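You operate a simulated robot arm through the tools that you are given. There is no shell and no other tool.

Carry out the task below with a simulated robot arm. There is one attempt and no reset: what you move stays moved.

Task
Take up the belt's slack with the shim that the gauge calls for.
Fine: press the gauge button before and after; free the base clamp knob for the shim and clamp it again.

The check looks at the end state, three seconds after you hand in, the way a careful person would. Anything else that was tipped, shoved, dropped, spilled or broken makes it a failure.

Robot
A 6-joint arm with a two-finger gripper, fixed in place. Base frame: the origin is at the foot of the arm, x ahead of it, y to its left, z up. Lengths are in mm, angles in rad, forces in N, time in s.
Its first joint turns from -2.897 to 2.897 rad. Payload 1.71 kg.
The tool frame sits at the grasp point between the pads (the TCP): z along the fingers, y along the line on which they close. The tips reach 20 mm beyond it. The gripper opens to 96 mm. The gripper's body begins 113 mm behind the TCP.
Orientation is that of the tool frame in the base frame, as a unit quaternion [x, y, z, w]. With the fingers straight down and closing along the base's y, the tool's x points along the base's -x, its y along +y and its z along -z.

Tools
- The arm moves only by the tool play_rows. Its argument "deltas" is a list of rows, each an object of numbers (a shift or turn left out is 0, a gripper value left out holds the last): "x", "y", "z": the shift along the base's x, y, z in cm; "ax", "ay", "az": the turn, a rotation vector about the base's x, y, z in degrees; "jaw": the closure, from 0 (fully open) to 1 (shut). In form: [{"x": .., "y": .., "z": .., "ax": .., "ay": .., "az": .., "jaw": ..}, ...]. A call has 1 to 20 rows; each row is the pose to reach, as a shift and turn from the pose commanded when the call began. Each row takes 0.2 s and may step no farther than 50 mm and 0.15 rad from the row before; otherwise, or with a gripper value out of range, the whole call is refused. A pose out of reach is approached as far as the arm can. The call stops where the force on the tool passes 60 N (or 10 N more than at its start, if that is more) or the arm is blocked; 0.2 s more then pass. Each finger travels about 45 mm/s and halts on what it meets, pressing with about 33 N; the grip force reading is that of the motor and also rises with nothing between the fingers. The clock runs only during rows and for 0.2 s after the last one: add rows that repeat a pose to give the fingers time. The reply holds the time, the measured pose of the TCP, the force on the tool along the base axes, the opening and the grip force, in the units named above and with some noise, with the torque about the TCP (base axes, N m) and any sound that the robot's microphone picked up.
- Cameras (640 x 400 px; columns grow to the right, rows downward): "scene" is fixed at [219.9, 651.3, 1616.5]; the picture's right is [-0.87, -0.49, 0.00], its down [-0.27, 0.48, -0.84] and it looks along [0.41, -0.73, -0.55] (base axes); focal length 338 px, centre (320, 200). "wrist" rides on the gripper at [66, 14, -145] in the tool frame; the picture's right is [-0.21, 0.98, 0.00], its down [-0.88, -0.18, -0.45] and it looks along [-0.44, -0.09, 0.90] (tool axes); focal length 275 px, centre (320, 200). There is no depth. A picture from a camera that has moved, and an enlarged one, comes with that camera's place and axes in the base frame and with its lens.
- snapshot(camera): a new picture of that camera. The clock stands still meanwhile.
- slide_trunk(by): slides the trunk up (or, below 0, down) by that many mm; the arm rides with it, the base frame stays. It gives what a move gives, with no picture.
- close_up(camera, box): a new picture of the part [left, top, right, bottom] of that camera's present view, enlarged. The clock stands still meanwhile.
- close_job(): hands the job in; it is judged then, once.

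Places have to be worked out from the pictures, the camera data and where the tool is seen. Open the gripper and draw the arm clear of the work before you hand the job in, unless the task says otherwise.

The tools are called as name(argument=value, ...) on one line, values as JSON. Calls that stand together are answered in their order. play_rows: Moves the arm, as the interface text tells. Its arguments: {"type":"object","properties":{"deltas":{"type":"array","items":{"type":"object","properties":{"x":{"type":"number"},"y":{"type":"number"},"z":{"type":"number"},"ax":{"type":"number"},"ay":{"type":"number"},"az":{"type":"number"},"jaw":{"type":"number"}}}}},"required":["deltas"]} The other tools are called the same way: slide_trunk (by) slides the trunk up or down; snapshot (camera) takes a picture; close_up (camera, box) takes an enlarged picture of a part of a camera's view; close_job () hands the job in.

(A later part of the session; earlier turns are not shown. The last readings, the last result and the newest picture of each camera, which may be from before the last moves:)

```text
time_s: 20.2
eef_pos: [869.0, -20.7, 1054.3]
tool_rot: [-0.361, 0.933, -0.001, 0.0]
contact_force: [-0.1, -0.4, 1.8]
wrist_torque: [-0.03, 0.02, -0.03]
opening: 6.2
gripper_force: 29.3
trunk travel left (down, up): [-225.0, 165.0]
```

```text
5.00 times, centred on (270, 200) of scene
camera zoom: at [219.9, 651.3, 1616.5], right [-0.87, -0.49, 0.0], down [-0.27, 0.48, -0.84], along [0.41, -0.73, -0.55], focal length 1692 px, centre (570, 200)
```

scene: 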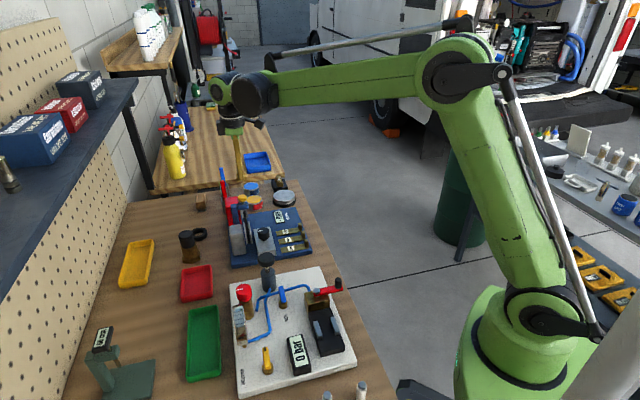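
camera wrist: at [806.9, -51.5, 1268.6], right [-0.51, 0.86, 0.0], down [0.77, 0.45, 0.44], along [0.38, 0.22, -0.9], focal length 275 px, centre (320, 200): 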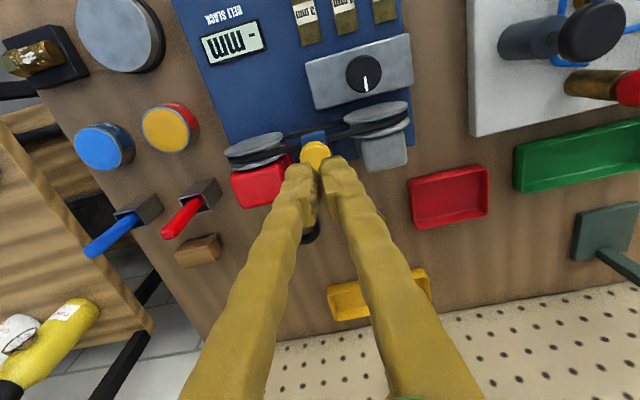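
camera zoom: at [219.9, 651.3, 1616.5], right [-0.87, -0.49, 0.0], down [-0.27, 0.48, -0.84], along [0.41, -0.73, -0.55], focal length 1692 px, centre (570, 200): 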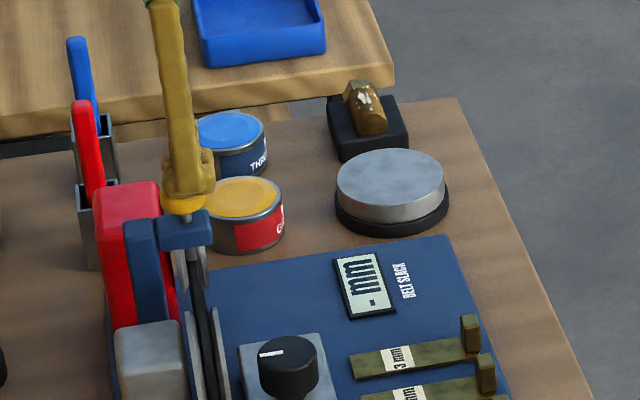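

The opening reading rose to 6 mm; I'll check how the tips sit on the cap.

close_up(camera="wrist", box=[260, 90, 390, 190])

close_up(camera="scene", box=[240, 180, 270, 205])

```text
4.00 times, centred on (325, 140) of wrist
camera zoom: at [811.4, -55.3, 1200.2], right [-0.51, 0.86, 0.0], down [0.77, 0.45, 0.44], along [0.38, 0.22, -0.9], focal length 1101 px, centre (300, 440)
```

zoom: 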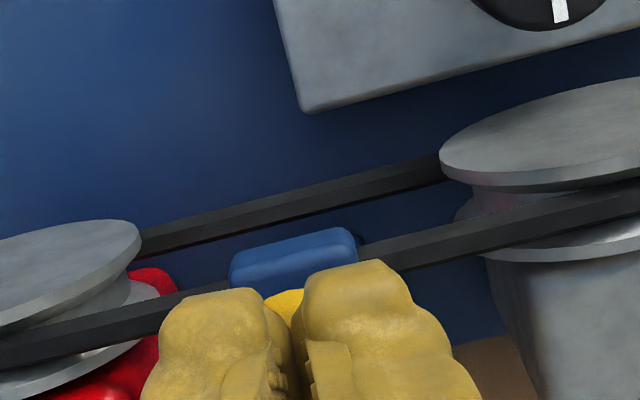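

```text
16.00 times, centred on (255, 192) of scene
camera zoom: at [219.9, 651.3, 1616.5], right [-0.87, -0.49, 0.0], down [-0.27, 0.48, -0.84], along [0.41, -0.73, -0.55], focal length 5416 px, centre (1360, 320)
```

zoom: 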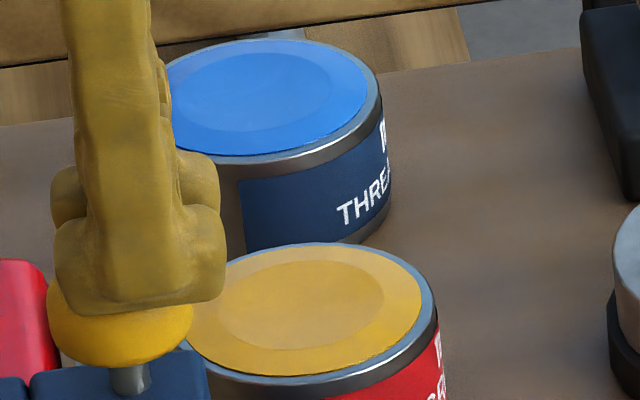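

play_rows(deltas=[{"z": -0.2}, {"z": -0.4}, {"z": -0.6}, {"z": -0.6}])

close_up(camera="scene", box=[220, 160, 320, 240])

close_up(camera="scene", box=[240, 180, 270, 205])

```text
time_s: 21.2
eef_pos: [868.1, -21.2, 1050.6]
tool_rot: [-0.361, 0.933, -0.001, 0.001]
contact_force: [7.9, 1.7, 21.6]
wrist_torque: [0.07, -0.14, 0.02]
opening: 6.0
gripper_force: 29.1
trunk travel left (down, up): [-225.0, 165.0]
heard: click
```

```text
5.00 times, centred on (270, 200) of scene
camera zoom: at [219.9, 651.3, 1616.5], right [-0.87, -0.49, 0.0], down [-0.27, 0.48, -0.84], along [0.41, -0.73, -0.55], focal length 1692 px, centre (570, 200)
```

zoom: 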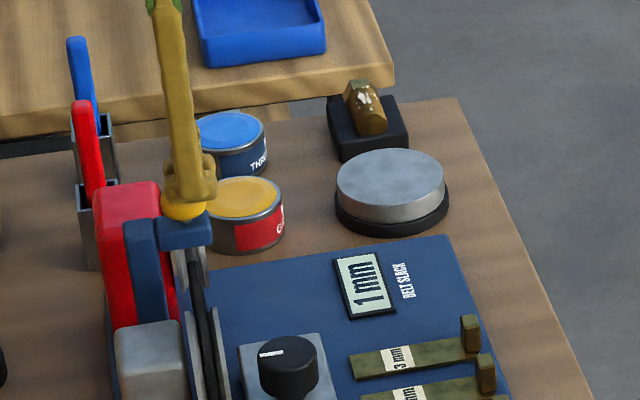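

```text
16.00 times, centred on (255, 192) of scene
camera zoom: at [219.9, 651.3, 1616.5], right [-0.87, -0.49, 0.0], down [-0.27, 0.48, -0.84], along [0.41, -0.73, -0.55], focal length 5416 px, centre (1360, 320)
```

zoom: 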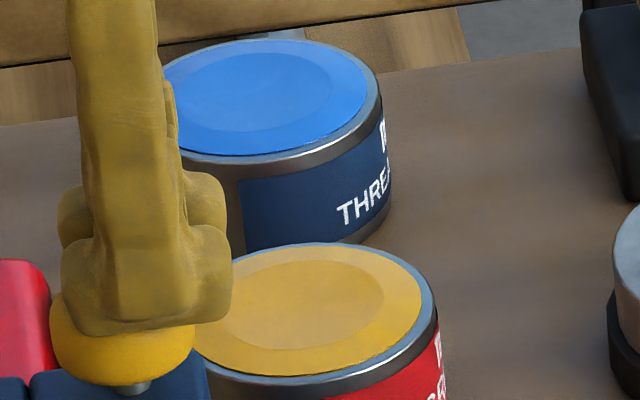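

Click heard and the gauge shows a value. I'll read it up close, then lift off straight up.

close_up(camera="scene", box=[280, 205, 310, 230])

play_rows(deltas=[{"z": 1}, {"z": 3}, {"z": 6}, {"z": 9}, {"z": 9}])

snapshot(camera="wrist")

close_up(camera="scene", box=[220, 160, 320, 270])

```text
16.00 times, centred on (295, 218) of scene
camera zoom: at [219.9, 651.3, 1616.5], right [-0.87, -0.49, 0.0], down [-0.27, 0.48, -0.84], along [0.41, -0.73, -0.55], focal length 5416 px, centre (720, -80)
```

zoom: 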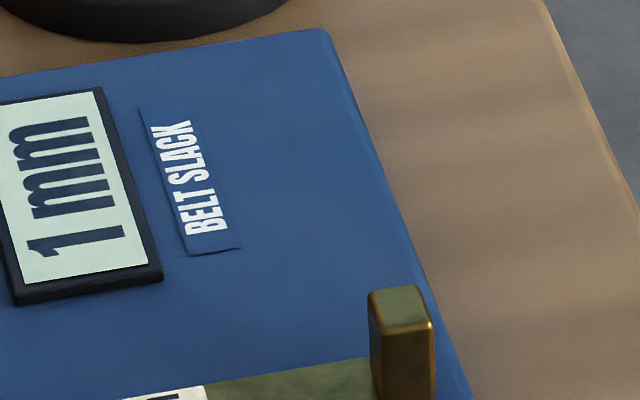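

```text
time_s: 22.4
eef_pos: [872.3, -19.4, 1138.6]
tool_rot: [-0.361, 0.932, -0.001, 0.0]
contact_force: [-0.1, -0.2, -0.2]
wrist_torque: [0.04, 0.02, 0.02]
opening: 0.2
gripper_force: 29.1
trunk travel left (down, up): [-225.0, 165.0]
```

```text
taken
camera wrist: at [814.1, -53.9, 1283.4], right [-0.51, 0.86, 0.0], down [0.77, 0.45, 0.44], along [0.38, 0.22, -0.9], focal length 275 px, centre (320, 200)
```

wrist: 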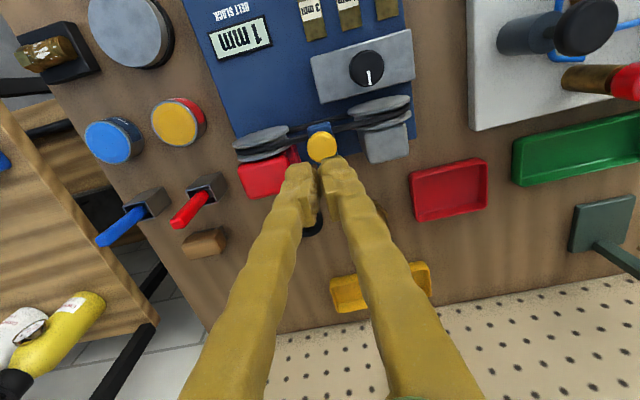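

```text
3.64 times, centred on (270, 215) of scene
camera zoom: at [219.9, 651.3, 1616.5], right [-0.87, -0.49, 0.0], down [-0.27, 0.48, -0.84], along [0.41, -0.73, -0.55], focal length 1231 px, centre (502, 146)
```

zoom: 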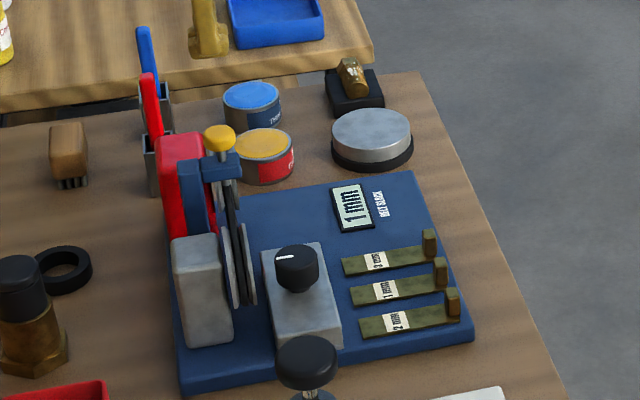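

The gauge calls for 1 mm, so the middle (1 mm) shim. Now the clamp knob: axis ≈ [788.7,-8.6], cap z≈920–943, Ø≈37. I'll turn the tool to close along the plate's u-axis and hover above the knob with the jaw part open.

play_rows(deltas=[{"x": -0.8, "y": 0.1, "z": 0, "az": -8, "jaw": 0.4}, {"x": -1.6, "y": 0.2, "z": 0, "az": -16, "jaw": 0.4}, {"x": -2.4, "y": 0.3, "z": 0, "az": -24, "jaw": 0.4}, {"x": -3.2, "y": 0.4, "z": 0, "az": -32, "jaw": 0.4}, {"x": -4.0, "y": 0.5, "z": 0, "az": -40, "jaw": 0.4}, {"x": -4.8, "y": 0.6, "z": 0, "az": -48, "jaw": 0.4}, {"x": -5.6, "y": 0.7, "z": 0, "az": -56, "jaw": 0.4}, {"x": -6.4, "y": 0.8, "z": 0, "az": -64, "jaw": 0.4}, {"x": -7.2, "y": 0.9, "z": -2, "az": -72, "jaw": 0.4}, {"x": -8.0, "y": 1.0, "z": -4, "az": -80, "jaw": 0.4}, {"x": -8.4, "y": 1.08, "z": -6, "az": -87, "jaw": 0.4}, {"x": -8.4, "y": 1.08, "z": -6, "az": -87, "jaw": 0.4}])

snapshot(camera="wrist")

```text
time_s: 25.0
eef_pos: [785.7, -11.6, 1079.1]
tool_rot: [0.382, 0.924, -0.001, -0.001]
contact_force: [-0.2, 0.0, 0.2]
wrist_torque: [0.01, 0.01, -0.02]
opening: 57.6
gripper_force: 0.0
trunk travel left (down, up): [-225.0, 165.0]
```

```text
taken
camera wrist: at [750.5, 44.7, 1224.0], right [0.84, 0.55, 0.0], down [0.49, -0.75, 0.44], along [0.24, -0.37, -0.9], focal length 275 px, centre (320, 200)
```

wrist: 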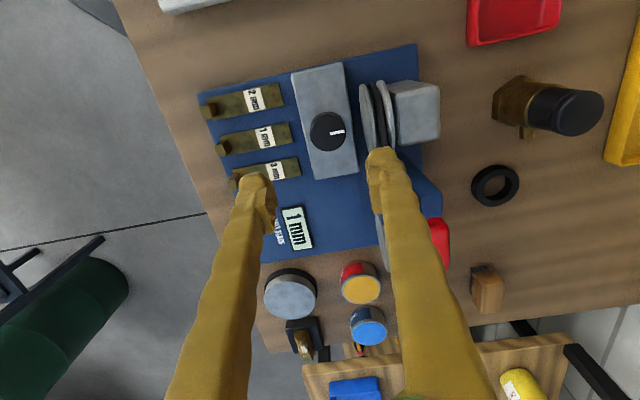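

close_up(camera="wrist", box=[270, 60, 430, 180])

close_up(camera="wrist", box=[190, 60, 320, 200])

```text
3.33 times, centred on (350, 120) of wrist
camera zoom: at [750.5, 44.7, 1224.0], right [0.84, 0.55, 0.0], down [0.49, -0.75, 0.44], along [0.24, -0.37, -0.9], focal length 918 px, centre (220, 467)
```

zoom: 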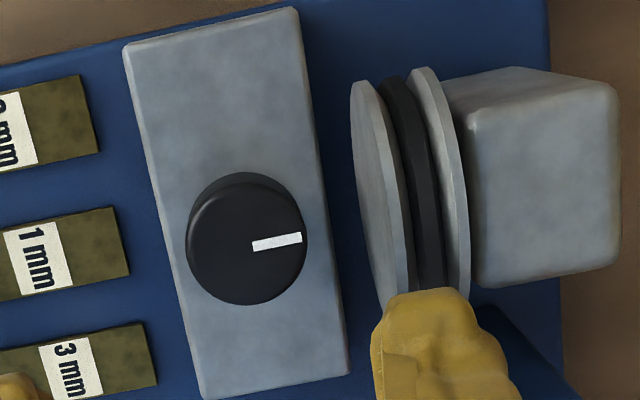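

```text
2.86 times, centred on (255, 130) of wrist
camera zoom: at [750.5, 44.7, 1224.0], right [0.84, 0.55, 0.0], down [0.49, -0.75, 0.44], along [0.24, -0.37, -0.9], focal length 786 px, centre (506, 400)
```

zoom: 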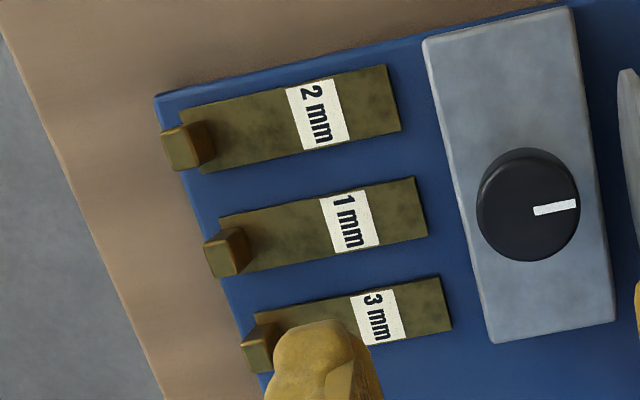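

The knob sits about [790,-5]. I'll shift over it, narrow the jaw slightly and stop above pulley height to re-measure.

play_rows(deltas=[{"x": 0.2, "y": 0.3, "z": -2, "jaw": 0.46}, {"x": 0.4, "y": 0.55, "z": -4.5, "jaw": 0.46}, {"x": 0.4, "y": 0.55, "z": -6.5, "jaw": 0.46}, {"x": 0.4, "y": 0.55, "z": -6.5, "jaw": 0.46}])

close_up(camera="wrist", box=[240, 60, 400, 180])

```text
time_s: 26.0
eef_pos: [791.8, -5.0, 1014.8]
tool_rot: [0.38, 0.925, -0.001, 0.0]
contact_force: [0.5, -0.1, 0.3]
wrist_torque: [0.01, 0.05, 0.03]
opening: 51.8
gripper_force: 0.1
trunk travel left (down, up): [-225.0, 165.0]
```

```text
3.33 times, centred on (320, 120) of wrist
camera zoom: at [755.8, 51.0, 1160.1], right [0.83, 0.55, 0.0], down [0.49, -0.75, 0.44], along [0.24, -0.37, -0.9], focal length 918 px, centre (320, 467)
```

zoom: 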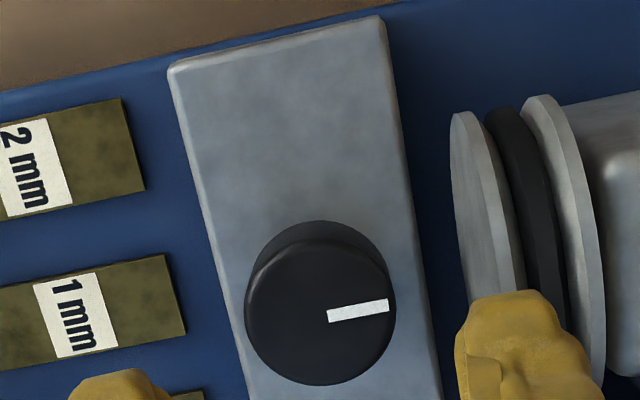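

Knob is centred within ~1 mm in the closing direction. I'll narrow the jaw to ~45 mm to clear the pulley flange, descend around the knob and grip it.

play_rows(deltas=[{"x": -0.1, "y": 0.12, "z": 0, "jaw": 0.53}, {"x": -0.1, "y": 0.12, "z": -1.5, "jaw": 0.53}, {"x": -0.1, "y": 0.12, "z": -3.5, "jaw": 0.53}, {"x": -0.1, "y": 0.12, "z": -5.5, "jaw": 0.53}, {"x": -0.1, "y": 0.12, "z": -7.0, "jaw": 0.53}, {"x": -0.1, "y": 0.12, "z": -7.6, "jaw": 0.53}, {"x": -0.1, "y": 0.12, "z": -7.6, "jaw": 0.53}])

close_up(camera="wrist", box=[220, 90, 420, 240])

close_up(camera="scene", box=[230, 180, 310, 260])

```text
time_s: 27.6
eef_pos: [787.8, -5.1, 937.8]
tool_rot: [0.381, 0.925, -0.001, -0.001]
contact_force: [-0.4, -0.2, 0.3]
wrist_torque: [0.03, 0.04, -0.02]
opening: 45.2
gripper_force: 0.1
trunk travel left (down, up): [-225.0, 165.0]
```

```text
2.67 times, centred on (320, 165) of wrist
camera zoom: at [751.9, 51.8, 1082.2], right [0.83, 0.55, 0.0], down [0.49, -0.75, 0.44], along [0.24, -0.37, -0.9], focal length 734 px, centre (320, 293)
```

zoom: 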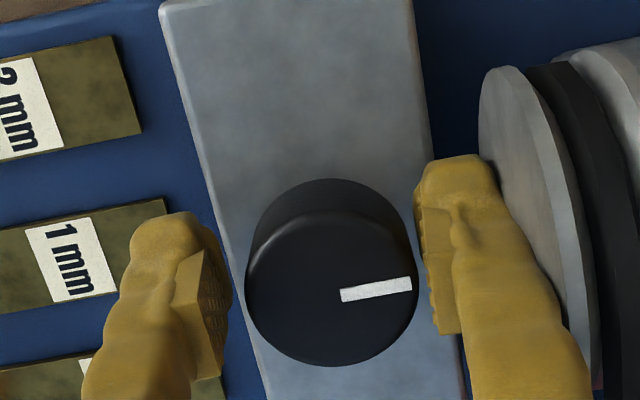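

```text
5.00 times, centred on (270, 220) of scene
camera zoom: at [219.9, 651.3, 1616.5], right [-0.87, -0.49, 0.0], down [-0.27, 0.48, -0.84], along [0.41, -0.73, -0.55], focal length 1692 px, centre (570, 100)
```

zoom: 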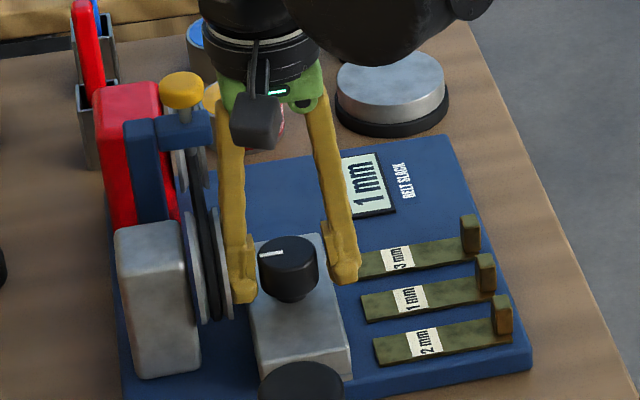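

The gap straddles the knob but it's ~2.5 mm off toward the pulley side. I'll shift along u and close.

play_rows(deltas=[{"x": 0.2, "y": 0.15, "jaw": 0.53}, {"x": 0.2, "y": 0.15, "jaw": 0.53}, {"x": 0.2, "y": 0.15, "jaw": 0.7}, {"x": 0.2, "y": 0.15, "jaw": 0.7}, {"x": 0.2, "y": 0.15, "jaw": 0.7}])

close_up(camera="wrist", box=[220, 90, 420, 240])

```text
time_s: 28.8
eef_pos: [790.6, -2.8, 937.8]
tool_rot: [0.38, 0.925, -0.002, -0.001]
contact_force: [-11.7, -8.5, -4.6]
wrist_torque: [-0.05, 0.08, -0.04]
opening: 36.8
gripper_force: 35.0
trunk travel left (down, up): [-225.0, 165.0]
```

```text
2.67 times, centred on (320, 165) of wrist
camera zoom: at [753.7, 52.7, 1083.2], right [0.84, 0.55, 0.0], down [0.49, -0.75, 0.44], along [0.24, -0.37, -0.9], focal length 734 px, centre (320, 293)
```

zoom: 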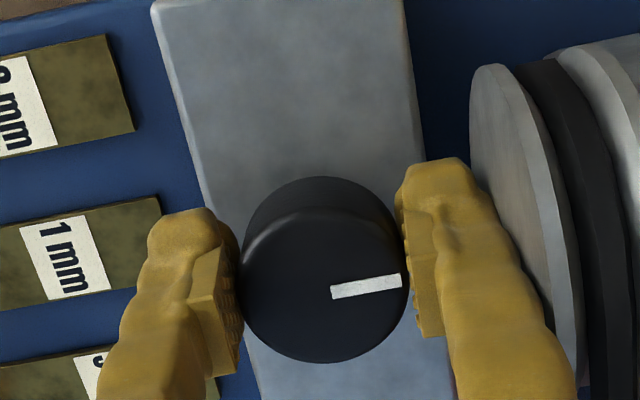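

Gripped the knob (Ø36.8 mm). I'll relax the small side load and try turning counter-clockwise, watching torque and sound.

play_rows(deltas=[{"x": -0.08, "y": -0.06, "jaw": 0.75}, {"x": -0.08, "y": -0.06, "az": 6, "jaw": 0.75}, {"x": -0.08, "y": -0.06, "az": 12, "jaw": 0.75}, {"x": -0.08, "y": -0.06, "az": 18, "jaw": 0.75}, {"x": -0.08, "y": -0.06, "az": 18, "jaw": 0.75}])

close_up(camera="wrist", box=[220, 90, 420, 240])

close_up(camera="scene", box=[230, 180, 310, 260])

```text
time_s: 30.0
eef_pos: [790.4, -4.4, 937.6]
tool_rot: [0.231, 0.973, 0.0, 0.0]
contact_force: [-10.8, -2.1, 3.3]
wrist_torque: [0.07, 0.33, -0.03]
opening: 37.0
gripper_force: 35.1
trunk travel left (down, up): [-225.0, 165.0]
```

```text
2.67 times, centred on (320, 165) of wrist
camera zoom: at [737.5, 37.8, 1083.2], right [0.62, 0.78, 0.0], down [0.7, -0.56, 0.44], along [0.35, -0.28, -0.9], focal length 734 px, centre (320, 293)
```

zoom: 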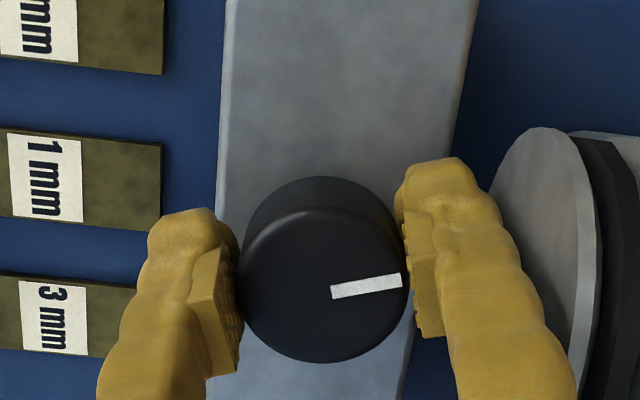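

```text
5.00 times, centred on (270, 220) of scene
camera zoom: at [219.9, 651.3, 1616.5], right [-0.87, -0.49, 0.0], down [-0.27, 0.48, -0.84], along [0.41, -0.73, -0.55], focal length 1692 px, centre (570, 100)
```

zoom: 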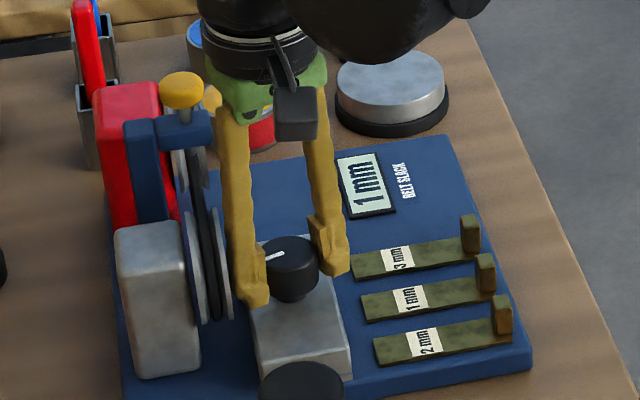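

The knob turns freely counter-clockwise with the gripper. I'll continue toward 90°.

play_rows(deltas=[{"x": -0.05, "az": 6}, {"x": -0.05, "az": 12}, {"x": -0.05, "az": 18}, {"x": -0.05, "az": 24}, {"x": -0.05, "az": 30}, {"x": -0.05, "az": 36}, {"x": -0.05, "az": 42}, {"x": -0.05, "az": 42}])

close_up(camera="wrist", box=[220, 90, 420, 240])

close_up(camera="scene", box=[230, 180, 310, 260])

```text
time_s: 31.8
eef_pos: [789.6, -6.4, 937.9]
tool_rot: [-0.133, 0.991, 0.0, 0.0]
contact_force: [-5.9, -26.6, 9.4]
wrist_torque: [-0.46, 0.27, -0.08]
opening: 36.9
gripper_force: 34.5
trunk travel left (down, up): [-225.0, 165.0]
```

```text
2.67 times, centred on (320, 165) of wrist
camera zoom: at [722.5, -9.8, 1083.2], right [-0.06, 1.0, 0.0], down [0.89, 0.05, 0.44], along [0.44, 0.02, -0.9], focal length 734 px, centre (320, 293)
```

zoom: 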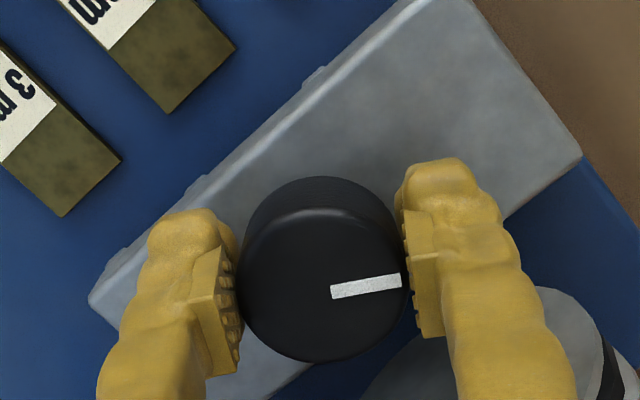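

```text
5.00 times, centred on (270, 220) of scene
camera zoom: at [219.9, 651.3, 1616.5], right [-0.87, -0.49, 0.0], down [-0.27, 0.48, -0.84], along [0.41, -0.73, -0.55], focal length 1692 px, centre (570, 100)
```

zoom: 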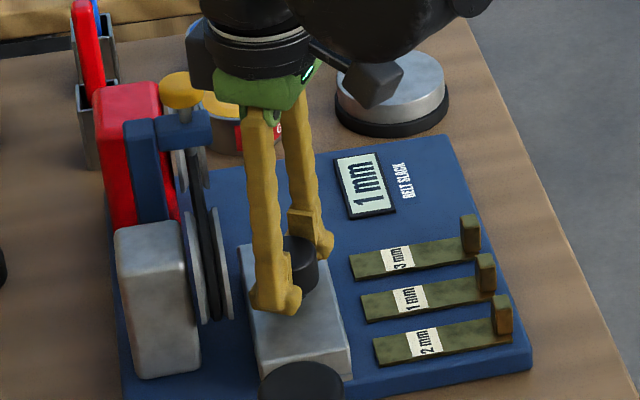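

play_rows(deltas=[{"x": 0, "y": -0.25}, {"x": 0, "y": -0.25, "az": 6}, {"x": 0, "y": -0.25, "az": 12}, {"x": 0, "y": -0.25, "az": 18}, {"x": 0, "y": -0.25, "az": 24}, {"x": 0, "y": -0.25, "az": 30}, {"x": 0, "y": -0.25, "az": 30}])

close_up(camera="wrist", box=[220, 90, 420, 240])

close_up(camera="scene", box=[230, 180, 310, 260])

```text
time_s: 33.4
eef_pos: [789.9, -6.8, 937.5]
tool_rot: [-0.385, 0.923, -0.001, 0.0]
contact_force: [20.2, -15.6, 17.4]
wrist_torque: [-0.24, -0.24, -0.08]
opening: 36.7
gripper_force: 35.5
trunk travel left (down, up): [-225.0, 165.0]
```

```text
2.67 times, centred on (320, 165) of wrist
camera zoom: at [734.0, -44.3, 1083.0], right [-0.55, 0.83, 0.0], down [0.75, 0.49, 0.44], along [0.37, 0.24, -0.9], focal length 734 px, centre (320, 293)
```

zoom: 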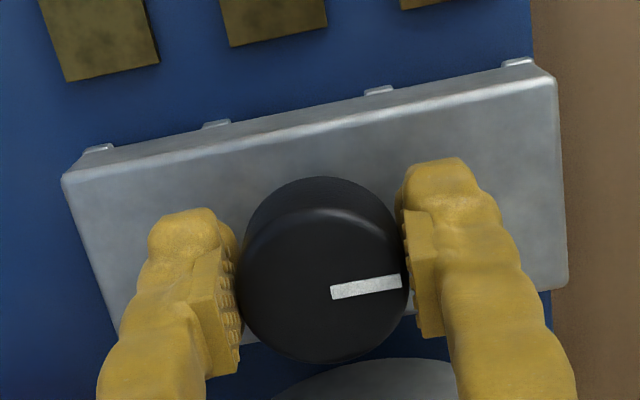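

```text
5.00 times, centred on (270, 220) of scene
camera zoom: at [219.9, 651.3, 1616.5], right [-0.87, -0.49, 0.0], down [-0.27, 0.48, -0.84], along [0.41, -0.73, -0.55], focal length 1692 px, centre (570, 100)
```

zoom: 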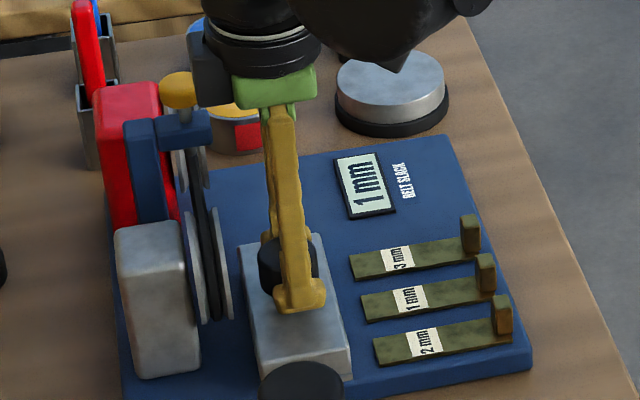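

Turned 90° with no hard stop and no click. I'll relieve the side load and turn a little further to see if there's a stop.

play_rows(deltas=[{"x": 0.15, "y": -0.12, "z": 0.1}, {"x": 0.15, "y": -0.12, "z": 0.1, "az": 6}, {"x": 0.15, "y": -0.12, "z": 0.1, "az": 12}, {"x": 0.15, "y": -0.12, "z": 0.1, "az": 18}, {"x": 0.15, "y": -0.12, "z": 0.1, "az": 18}])

close_up(camera="wrist", box=[220, 90, 420, 240])

```text
time_s: 34.6
eef_pos: [791.1, -6.2, 937.7]
tool_rot: [-0.525, 0.851, -0.001, 0.001]
contact_force: [6.0, -7.2, -3.8]
wrist_torque: [0.01, -0.12, -0.49]
opening: 36.8
gripper_force: 34.9
trunk travel left (down, up): [-225.0, 165.0]
```

```text
2.67 times, centred on (320, 165) of wrist
camera zoom: at [749.4, -59.5, 1083.5], right [-0.78, 0.62, 0.0], down [0.56, 0.7, 0.44], along [0.28, 0.35, -0.9], focal length 734 px, centre (320, 293)
```

zoom: 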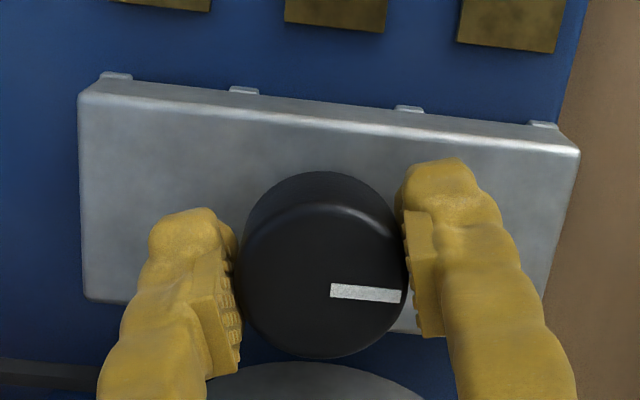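

It hit its stop at about 92° (torque −0.49, slight slip), so the clamp is free. I'll release and lift straight up.

play_rows(deltas=[{"jaw": 0.5}, {"jaw": 0.5}, {"jaw": 0.5}, {"z": 1.5, "jaw": 0.5}, {"z": 4, "jaw": 0.5}, {"z": 8, "jaw": 0.5}, {"z": 12, "jaw": 0.5}, {"z": 12, "jaw": 0.5}])

close_up(camera="scene", box=[220, 180, 320, 270])

snapshot(camera="wrist")

```text
time_s: 36.4
eef_pos: [790.7, -6.2, 1058.8]
tool_rot: [-0.525, 0.851, -0.001, 0.0]
contact_force: [0.1, -0.8, 0.5]
wrist_torque: [-0.01, -0.05, -0.01]
opening: 48.1
gripper_force: 0.1
trunk travel left (down, up): [-225.0, 165.0]
```

```text
4.44 times, centred on (270, 225) of scene
camera zoom: at [219.9, 651.3, 1616.5], right [-0.87, -0.49, 0.0], down [-0.27, 0.48, -0.84], along [0.41, -0.73, -0.55], focal length 1504 px, centre (542, 89)
```

zoom: 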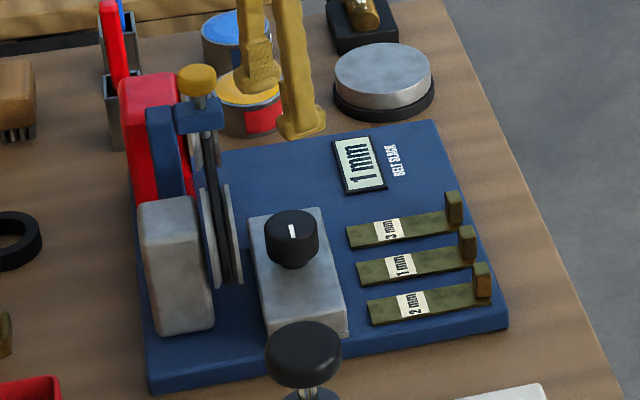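

```text
taken
camera wrist: at [748.5, -59.5, 1204.0], right [-0.78, 0.62, 0.0], down [0.56, 0.7, 0.44], along [0.28, 0.35, -0.9], focal length 275 px, centre (320, 200)
```

wrist: 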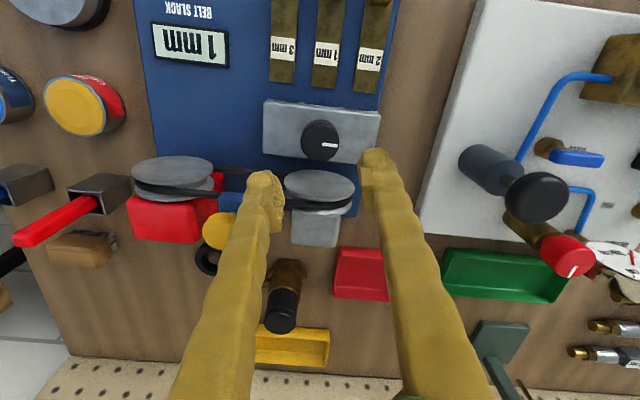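

Pointer now faces across the plate (free). Next I'll hover over the 1 mm shim's tab (≈[705,-96], top z≈907) with the fingers aligned to the plate at 45°, jaw ~40 mm, and look.

play_rows(deltas=[{"x": -2, "y": -2, "az": -6, "jaw": 0.6}, {"x": -4, "y": -4, "az": -12, "jaw": 0.6}, {"x": -6, "y": -6, "az": -18.3, "jaw": 0.6}, {"x": -8, "y": -8, "z": -2, "az": -18.3, "jaw": 0.6}, {"x": -8.6, "y": -9, "z": -5, "az": -18.3, "jaw": 0.6}, {"x": -8.6, "y": -9, "z": -5, "az": -18.3, "jaw": 0.6}])

snapshot(camera="wrist")

close_up(camera="wrist", box=[230, 100, 430, 230])

```text
time_s: 37.8
eef_pos: [703.0, -99.4, 1006.2]
tool_rot: [-0.382, 0.924, -0.002, 0.001]
contact_force: [0.5, -0.6, 0.0]
wrist_torque: [0.05, 0.03, -0.03]
opening: 38.4
gripper_force: 0.1
trunk travel left (down, up): [-225.0, 165.0]
```

```text
taken
camera wrist: at [647.0, -135.0, 1151.2], right [-0.55, 0.84, 0.0], down [0.75, 0.49, 0.44], along [0.37, 0.24, -0.9], focal length 275 px, centre (320, 200)
```

wrist: 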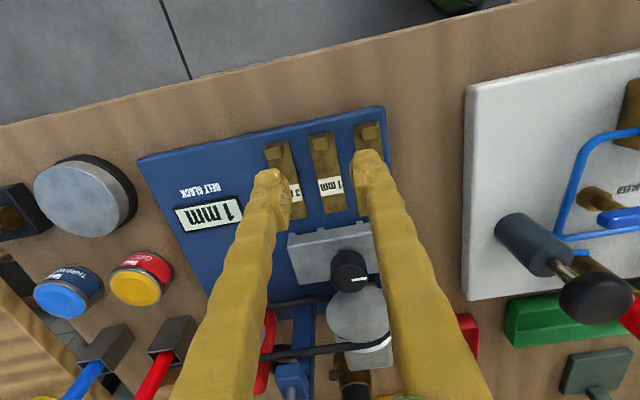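

```text
3.08 times, centred on (330, 165) of wrist
camera zoom: at [647.0, -135.0, 1151.2], right [-0.55, 0.84, 0.0], down [0.75, 0.49, 0.44], along [0.37, 0.24, -0.9], focal length 847 px, centre (289, 308)
```

zoom: 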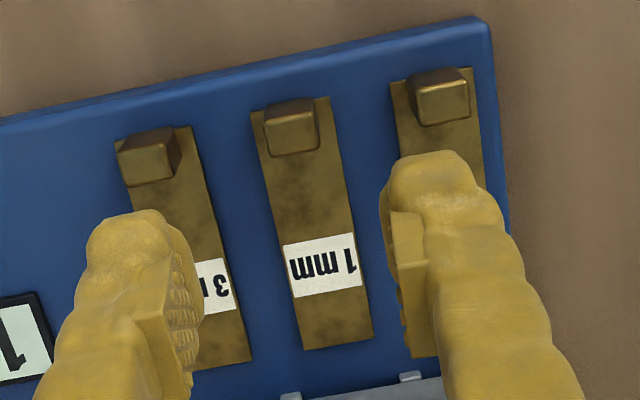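

close_up(camera="wrist", box=[300, 120, 350, 155])

close_up(camera="scene", box=[290, 215, 320, 240])

```text
11.43 times, centred on (325, 138) of wrist
camera zoom: at [647.0, -135.0, 1151.2], right [-0.55, 0.84, 0.0], down [0.75, 0.49, 0.44], along [0.37, 0.24, -0.9], focal length 3146 px, centre (263, 914)
```

zoom: 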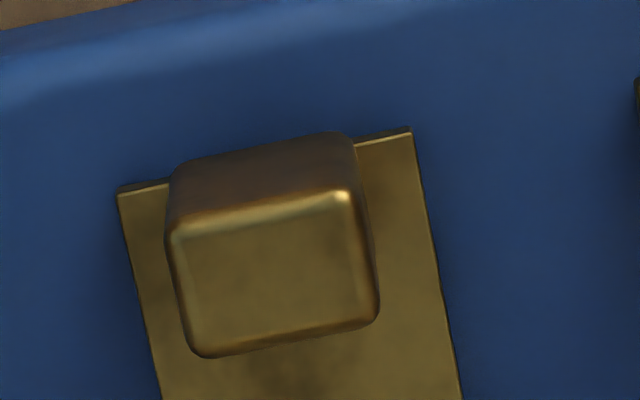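

```text
16.00 times, centred on (305, 228) of scene
camera zoom: at [219.9, 651.3, 1616.5], right [-0.87, -0.49, 0.0], down [-0.27, 0.48, -0.84], along [0.41, -0.73, -0.55], focal length 5416 px, centre (560, -240)
```

zoom: 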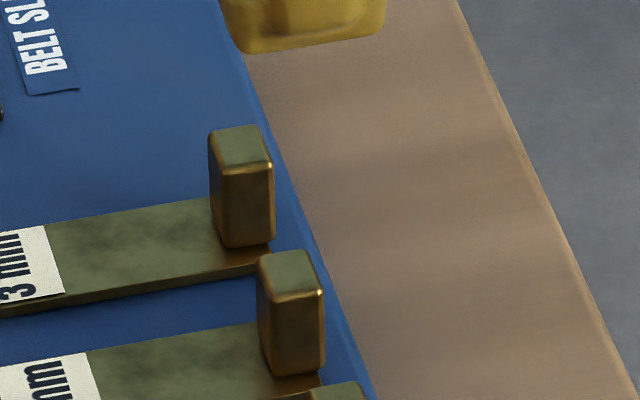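

The 1 mm tab is ~15×10×24 mm with its centre near [701.5,-99]. I'll narrow the jaw to 32 mm, come over it and descend part-way, then verify.

play_rows(deltas=[{"x": -0.3, "y": -0.1, "z": -1, "jaw": 0.667}, {"x": -0.3, "y": -0.1, "z": -3, "jaw": 0.667}, {"x": -0.3, "y": -0.1, "z": -5.5, "jaw": 0.667}, {"x": -0.3, "y": -0.1, "z": -5.5, "jaw": 0.667}])

close_up(camera="wrist", box=[240, 110, 400, 230])

```text
time_s: 38.8
eef_pos: [698.2, -98.2, 954.0]
tool_rot: [-0.383, 0.924, 0.0, -0.001]
contact_force: [0.2, 0.6, 0.3]
wrist_torque: [-0.01, 0.0, 0.04]
opening: 31.9
gripper_force: 0.0
trunk travel left (down, up): [-225.0, 165.0]
```

```text
3.33 times, centred on (320, 170) of wrist
camera zoom: at [642.8, -134.4, 1098.0], right [-0.55, 0.84, 0.0], down [0.75, 0.49, 0.44], along [0.37, 0.24, -0.9], focal length 918 px, centre (320, 300)
```

zoom: 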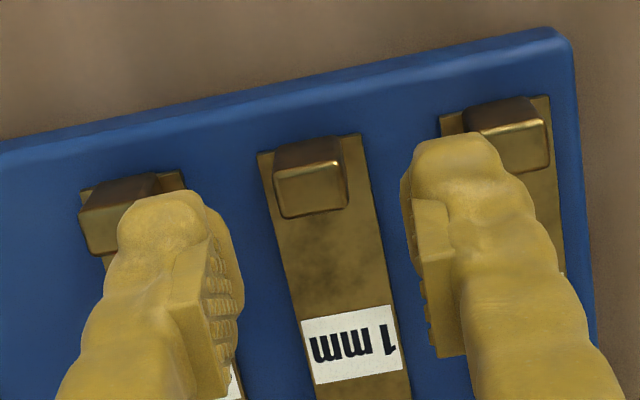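

Tab is ~1.8 mm off toward −v from the gap centre. I'll correct while going down to where the tips straddle the tab.

play_rows(deltas=[{"x": 0.08, "y": -0.18, "z": -1}, {"x": 0.08, "y": -0.18, "z": -2}, {"x": 0.08, "y": -0.18, "z": -2.5}, {"x": 0.08, "y": -0.18, "z": -2.5}])

close_up(camera="wrist", box=[240, 110, 400, 230])

close_up(camera="scene", box=[270, 200, 330, 250])

```text
time_s: 39.8
eef_pos: [699.3, -100.1, 930.0]
tool_rot: [-0.383, 0.924, -0.001, 0.0]
contact_force: [0.1, 0.3, -0.1]
wrist_torque: [-0.02, -0.01, 0.0]
opening: 32.0
gripper_force: 0.0
trunk travel left (down, up): [-225.0, 165.0]
```

```text
3.33 times, centred on (320, 170) of wrist
camera zoom: at [643.4, -136.6, 1073.9], right [-0.55, 0.84, 0.0], down [0.75, 0.49, 0.44], along [0.37, 0.24, -0.9], focal length 918 px, centre (320, 300)
```

zoom: 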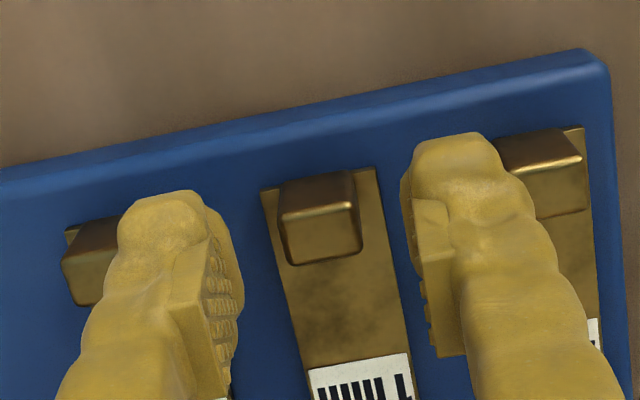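

```text
8.00 times, centred on (300, 225) of scene
camera zoom: at [219.9, 651.3, 1616.5], right [-0.87, -0.49, 0.0], down [-0.27, 0.48, -0.84], along [0.41, -0.73, -0.55], focal length 2708 px, centre (480, 0)
```

zoom: 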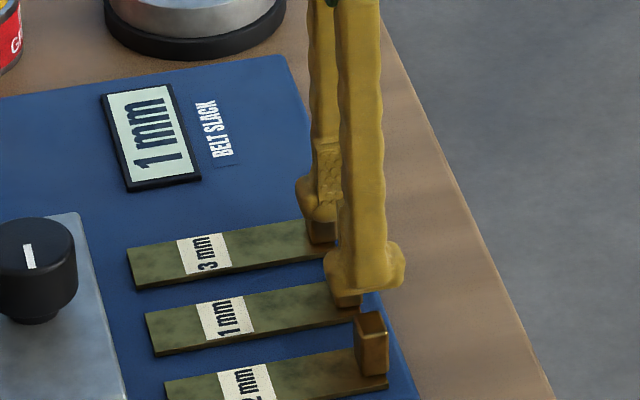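

Aligned within 0.5 mm. I'll descend to z≈908 and close on the tab.

play_rows(deltas=[{"z": -0.8}, {"z": -1.6}, {"z": -2.1}, {"z": -2.1}, {"z": -2.1, "jaw": 0.95}, {"z": -2.1, "jaw": 0.95}, {"z": -2.1, "jaw": 0.95}, {"z": -2.1, "jaw": 0.95}])

close_up(camera="wrist", box=[240, 110, 400, 230])

close_up(camera="scene", box=[270, 200, 330, 250])

```text
time_s: 41.6
eef_pos: [700.3, -99.9, 907.3]
tool_rot: [-0.383, 0.924, -0.002, -0.001]
contact_force: [-6.2, 6.6, -7.0]
wrist_torque: [0.11, 0.03, 0.04]
opening: 14.6
gripper_force: 34.8
trunk travel left (down, up): [-225.0, 165.0]
```

```text
3.33 times, centred on (320, 170) of wrist
camera zoom: at [644.3, -136.4, 1053.7], right [-0.55, 0.84, 0.0], down [0.75, 0.49, 0.44], along [0.37, 0.24, -0.9], focal length 918 px, centre (320, 300)
```

zoom: 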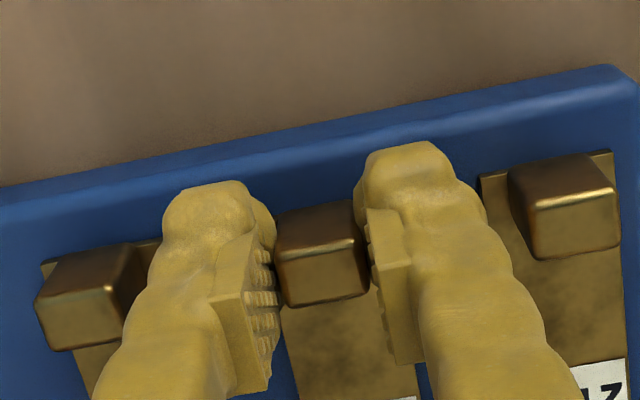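

```text
8.00 times, centred on (300, 225) of scene
camera zoom: at [219.9, 651.3, 1616.5], right [-0.87, -0.49, 0.0], down [-0.27, 0.48, -0.84], along [0.41, -0.73, -0.55], focal length 2708 px, centre (480, 0)
```

zoom: 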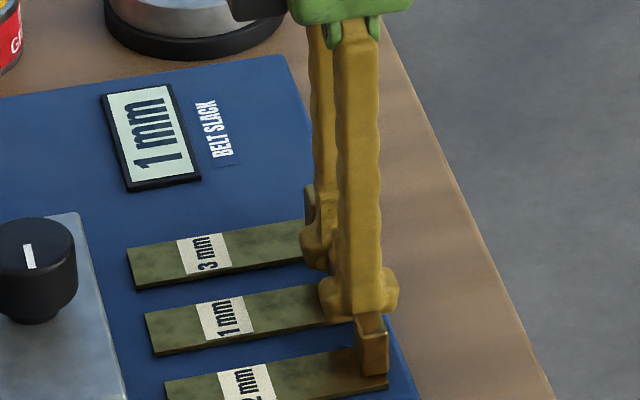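

The shim tab is gripped (14.6 mm). I'll lift it 2 mm and check it follows before sliding it in.

play_rows(deltas=[{"z": 0.1, "jaw": 0.95}, {"z": 0.2, "jaw": 0.95}, {"z": 0.2, "jaw": 0.95}])

close_up(camera="scene", box=[270, 200, 330, 250])

close_up(camera="wrist", box=[240, 110, 440, 260])

```text
time_s: 42.4
eef_pos: [700.8, -98.6, 909.5]
tool_rot: [-0.382, 0.924, -0.002, 0.0]
contact_force: [-15.2, 15.1, -29.5]
wrist_torque: [0.12, 0.15, 0.0]
opening: 14.7
gripper_force: 34.9
trunk travel left (down, up): [-225.0, 165.0]
```

```text
8.00 times, centred on (300, 225) of scene
camera zoom: at [219.9, 651.3, 1616.5], right [-0.87, -0.49, 0.0], down [-0.27, 0.48, -0.84], along [0.41, -0.73, -0.55], focal length 2708 px, centre (480, 0)
```

zoom: 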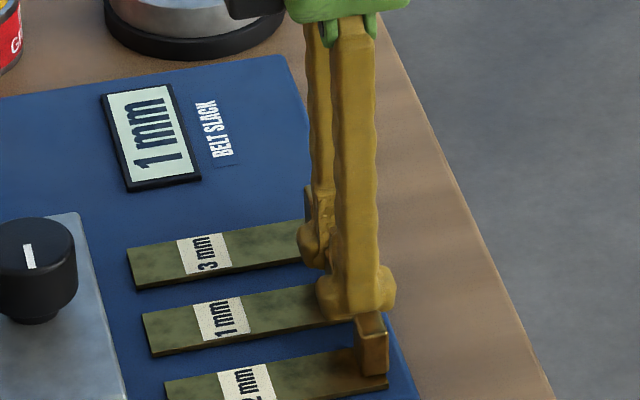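

```text
2.67 times, centred on (340, 185) of wrist
camera zoom: at [645.3, -135.7, 1054.9], right [-0.55, 0.84, 0.0], down [0.75, 0.49, 0.44], along [0.37, 0.24, -0.9], focal length 734 px, centre (267, 240)
```

zoom: 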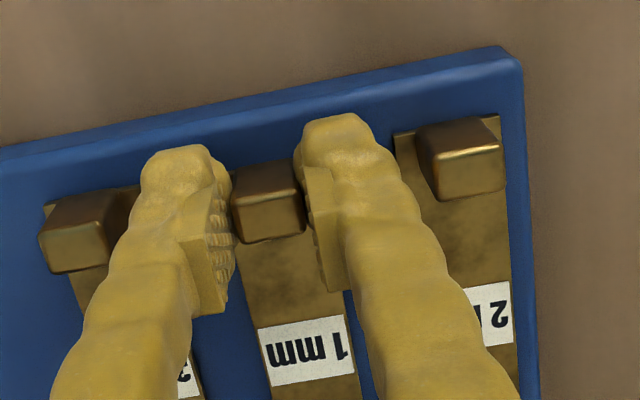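

Lifting meets ~30 N down plus ~21 N sideways: the grip seems slightly off and something holds the shim. I'll relieve the side load by shifting ~1.5 mm toward +v and re-read the forces.

play_rows(deltas=[{"x": -0.05, "y": 0.05, "jaw": 0.95}, {"x": -0.1, "y": 0.1, "jaw": 0.95}, {"x": -0.1, "y": 0.1, "jaw": 0.95}])

close_up(camera="scene", box=[285, 215, 320, 245])

```text
time_s: 43.2
eef_pos: [701.4, -98.6, 909.4]
tool_rot: [-0.383, 0.924, -0.001, 0.0]
contact_force: [-7.0, 5.9, -14.6]
wrist_torque: [-0.04, 0.16, -0.02]
opening: 14.4
gripper_force: 34.5
trunk travel left (down, up): [-225.0, 165.0]
```

```text
13.33 times, centred on (302, 230) of scene
camera zoom: at [219.9, 651.3, 1616.5], right [-0.87, -0.49, 0.0], down [-0.27, 0.48, -0.84], along [0.41, -0.73, -0.55], focal length 4513 px, centre (553, -200)
```

zoom: 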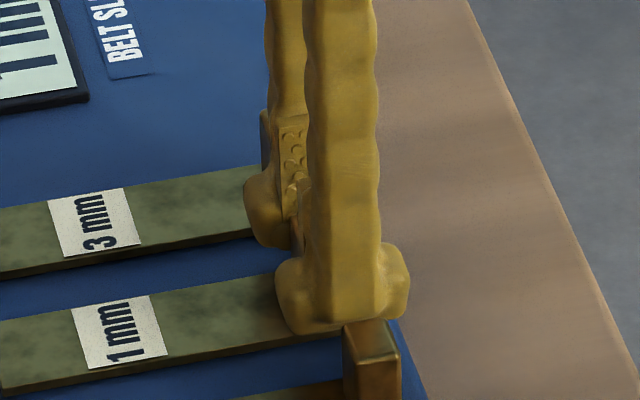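

play_rows(deltas=[{"z": 0.1, "jaw": 0.95}, {"z": 0.2, "jaw": 0.95}, {"z": 0.2, "jaw": 0.95}, {"z": 0.2, "jaw": 0.95}])

close_up(camera="scene", box=[270, 200, 330, 250])

close_up(camera="wrist", box=[240, 110, 440, 260])

```text
time_s: 44.2
eef_pos: [702.3, -99.1, 912.4]
tool_rot: [-0.383, 0.924, -0.002, 0.0]
contact_force: [-5.7, 6.2, -29.7]
wrist_torque: [0.03, 0.1, 0.0]
opening: 14.9
gripper_force: 35.2
trunk travel left (down, up): [-225.0, 165.0]
```

```text
8.00 times, centred on (300, 225) of scene
camera zoom: at [219.9, 651.3, 1616.5], right [-0.87, -0.49, 0.0], down [-0.27, 0.48, -0.84], along [0.41, -0.73, -0.55], focal length 2708 px, centre (480, 0)
```

zoom: 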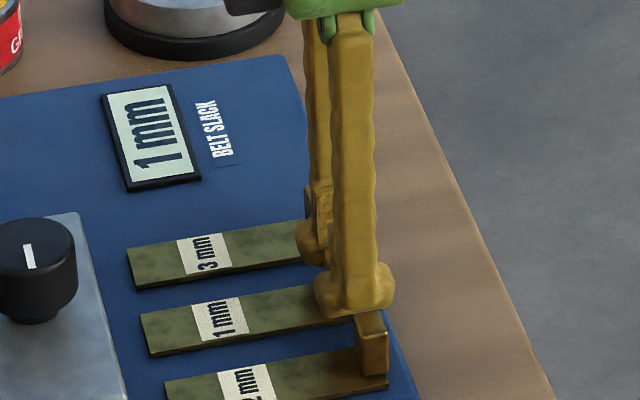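

```text
2.67 times, centred on (340, 185) of wrist
camera zoom: at [645.7, -135.1, 1056.8], right [-0.55, 0.84, 0.0], down [0.75, 0.49, 0.44], along [0.37, 0.24, -0.9], focal length 734 px, centre (267, 240)
```

zoom: 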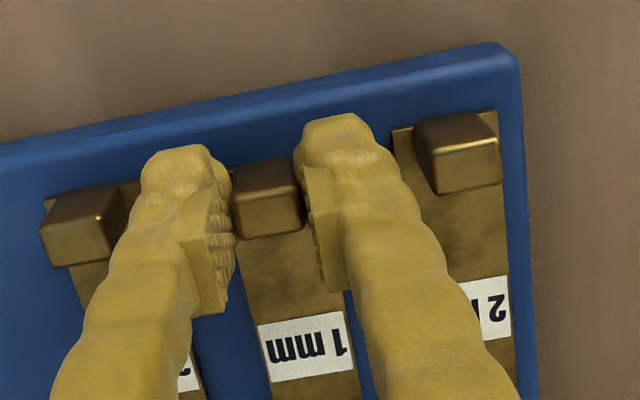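

The shim slides with the gripper but doesn't lift (the tab is slipping in the fingers), so it's held to the plate — it must be slid. I'll lower back to z≈908 and slide along +u a first centimetre.

play_rows(deltas=[{"z": -0.2, "jaw": 0.95}, {"z": -0.4, "jaw": 0.95}, {"z": -0.45, "jaw": 0.95}, {"x": 0.2, "y": 0.2, "z": -0.45, "jaw": 0.95}, {"x": 0.4, "y": 0.4, "z": -0.45, "jaw": 0.95}, {"x": 0.6, "y": 0.6, "z": -0.45, "jaw": 0.95}, {"x": 0.6, "y": 0.6, "z": -0.45, "jaw": 0.95}])

close_up(camera="scene", box=[270, 200, 330, 250])

close_up(camera="wrist", box=[240, 110, 440, 260])

```text
time_s: 45.8
eef_pos: [706.4, -93.8, 907.4]
tool_rot: [-0.382, 0.924, -0.001, 0.0]
contact_force: [4.5, -5.6, 30.3]
wrist_torque: [-0.03, -0.12, -0.02]
opening: 14.5
gripper_force: 34.9
trunk travel left (down, up): [-225.0, 165.0]
```

```text
8.00 times, centred on (300, 225) of scene
camera zoom: at [219.9, 651.3, 1616.5], right [-0.87, -0.49, 0.0], down [-0.27, 0.48, -0.84], along [0.41, -0.73, -0.55], focal length 2708 px, centre (480, 0)
```

zoom: 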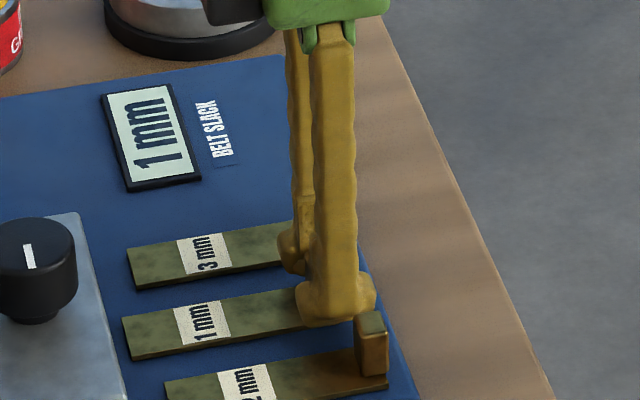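

```text
2.67 times, centred on (340, 185) of wrist
camera zoom: at [650.9, -129.5, 1053.6], right [-0.55, 0.84, 0.0], down [0.75, 0.49, 0.45], along [0.37, 0.24, -0.9], focal length 734 px, centre (267, 240)
```

zoom: 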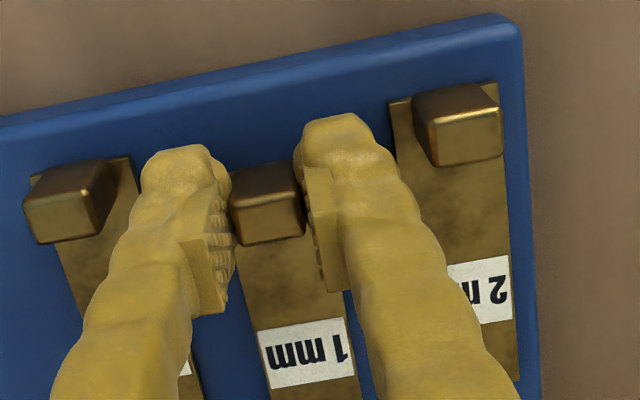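

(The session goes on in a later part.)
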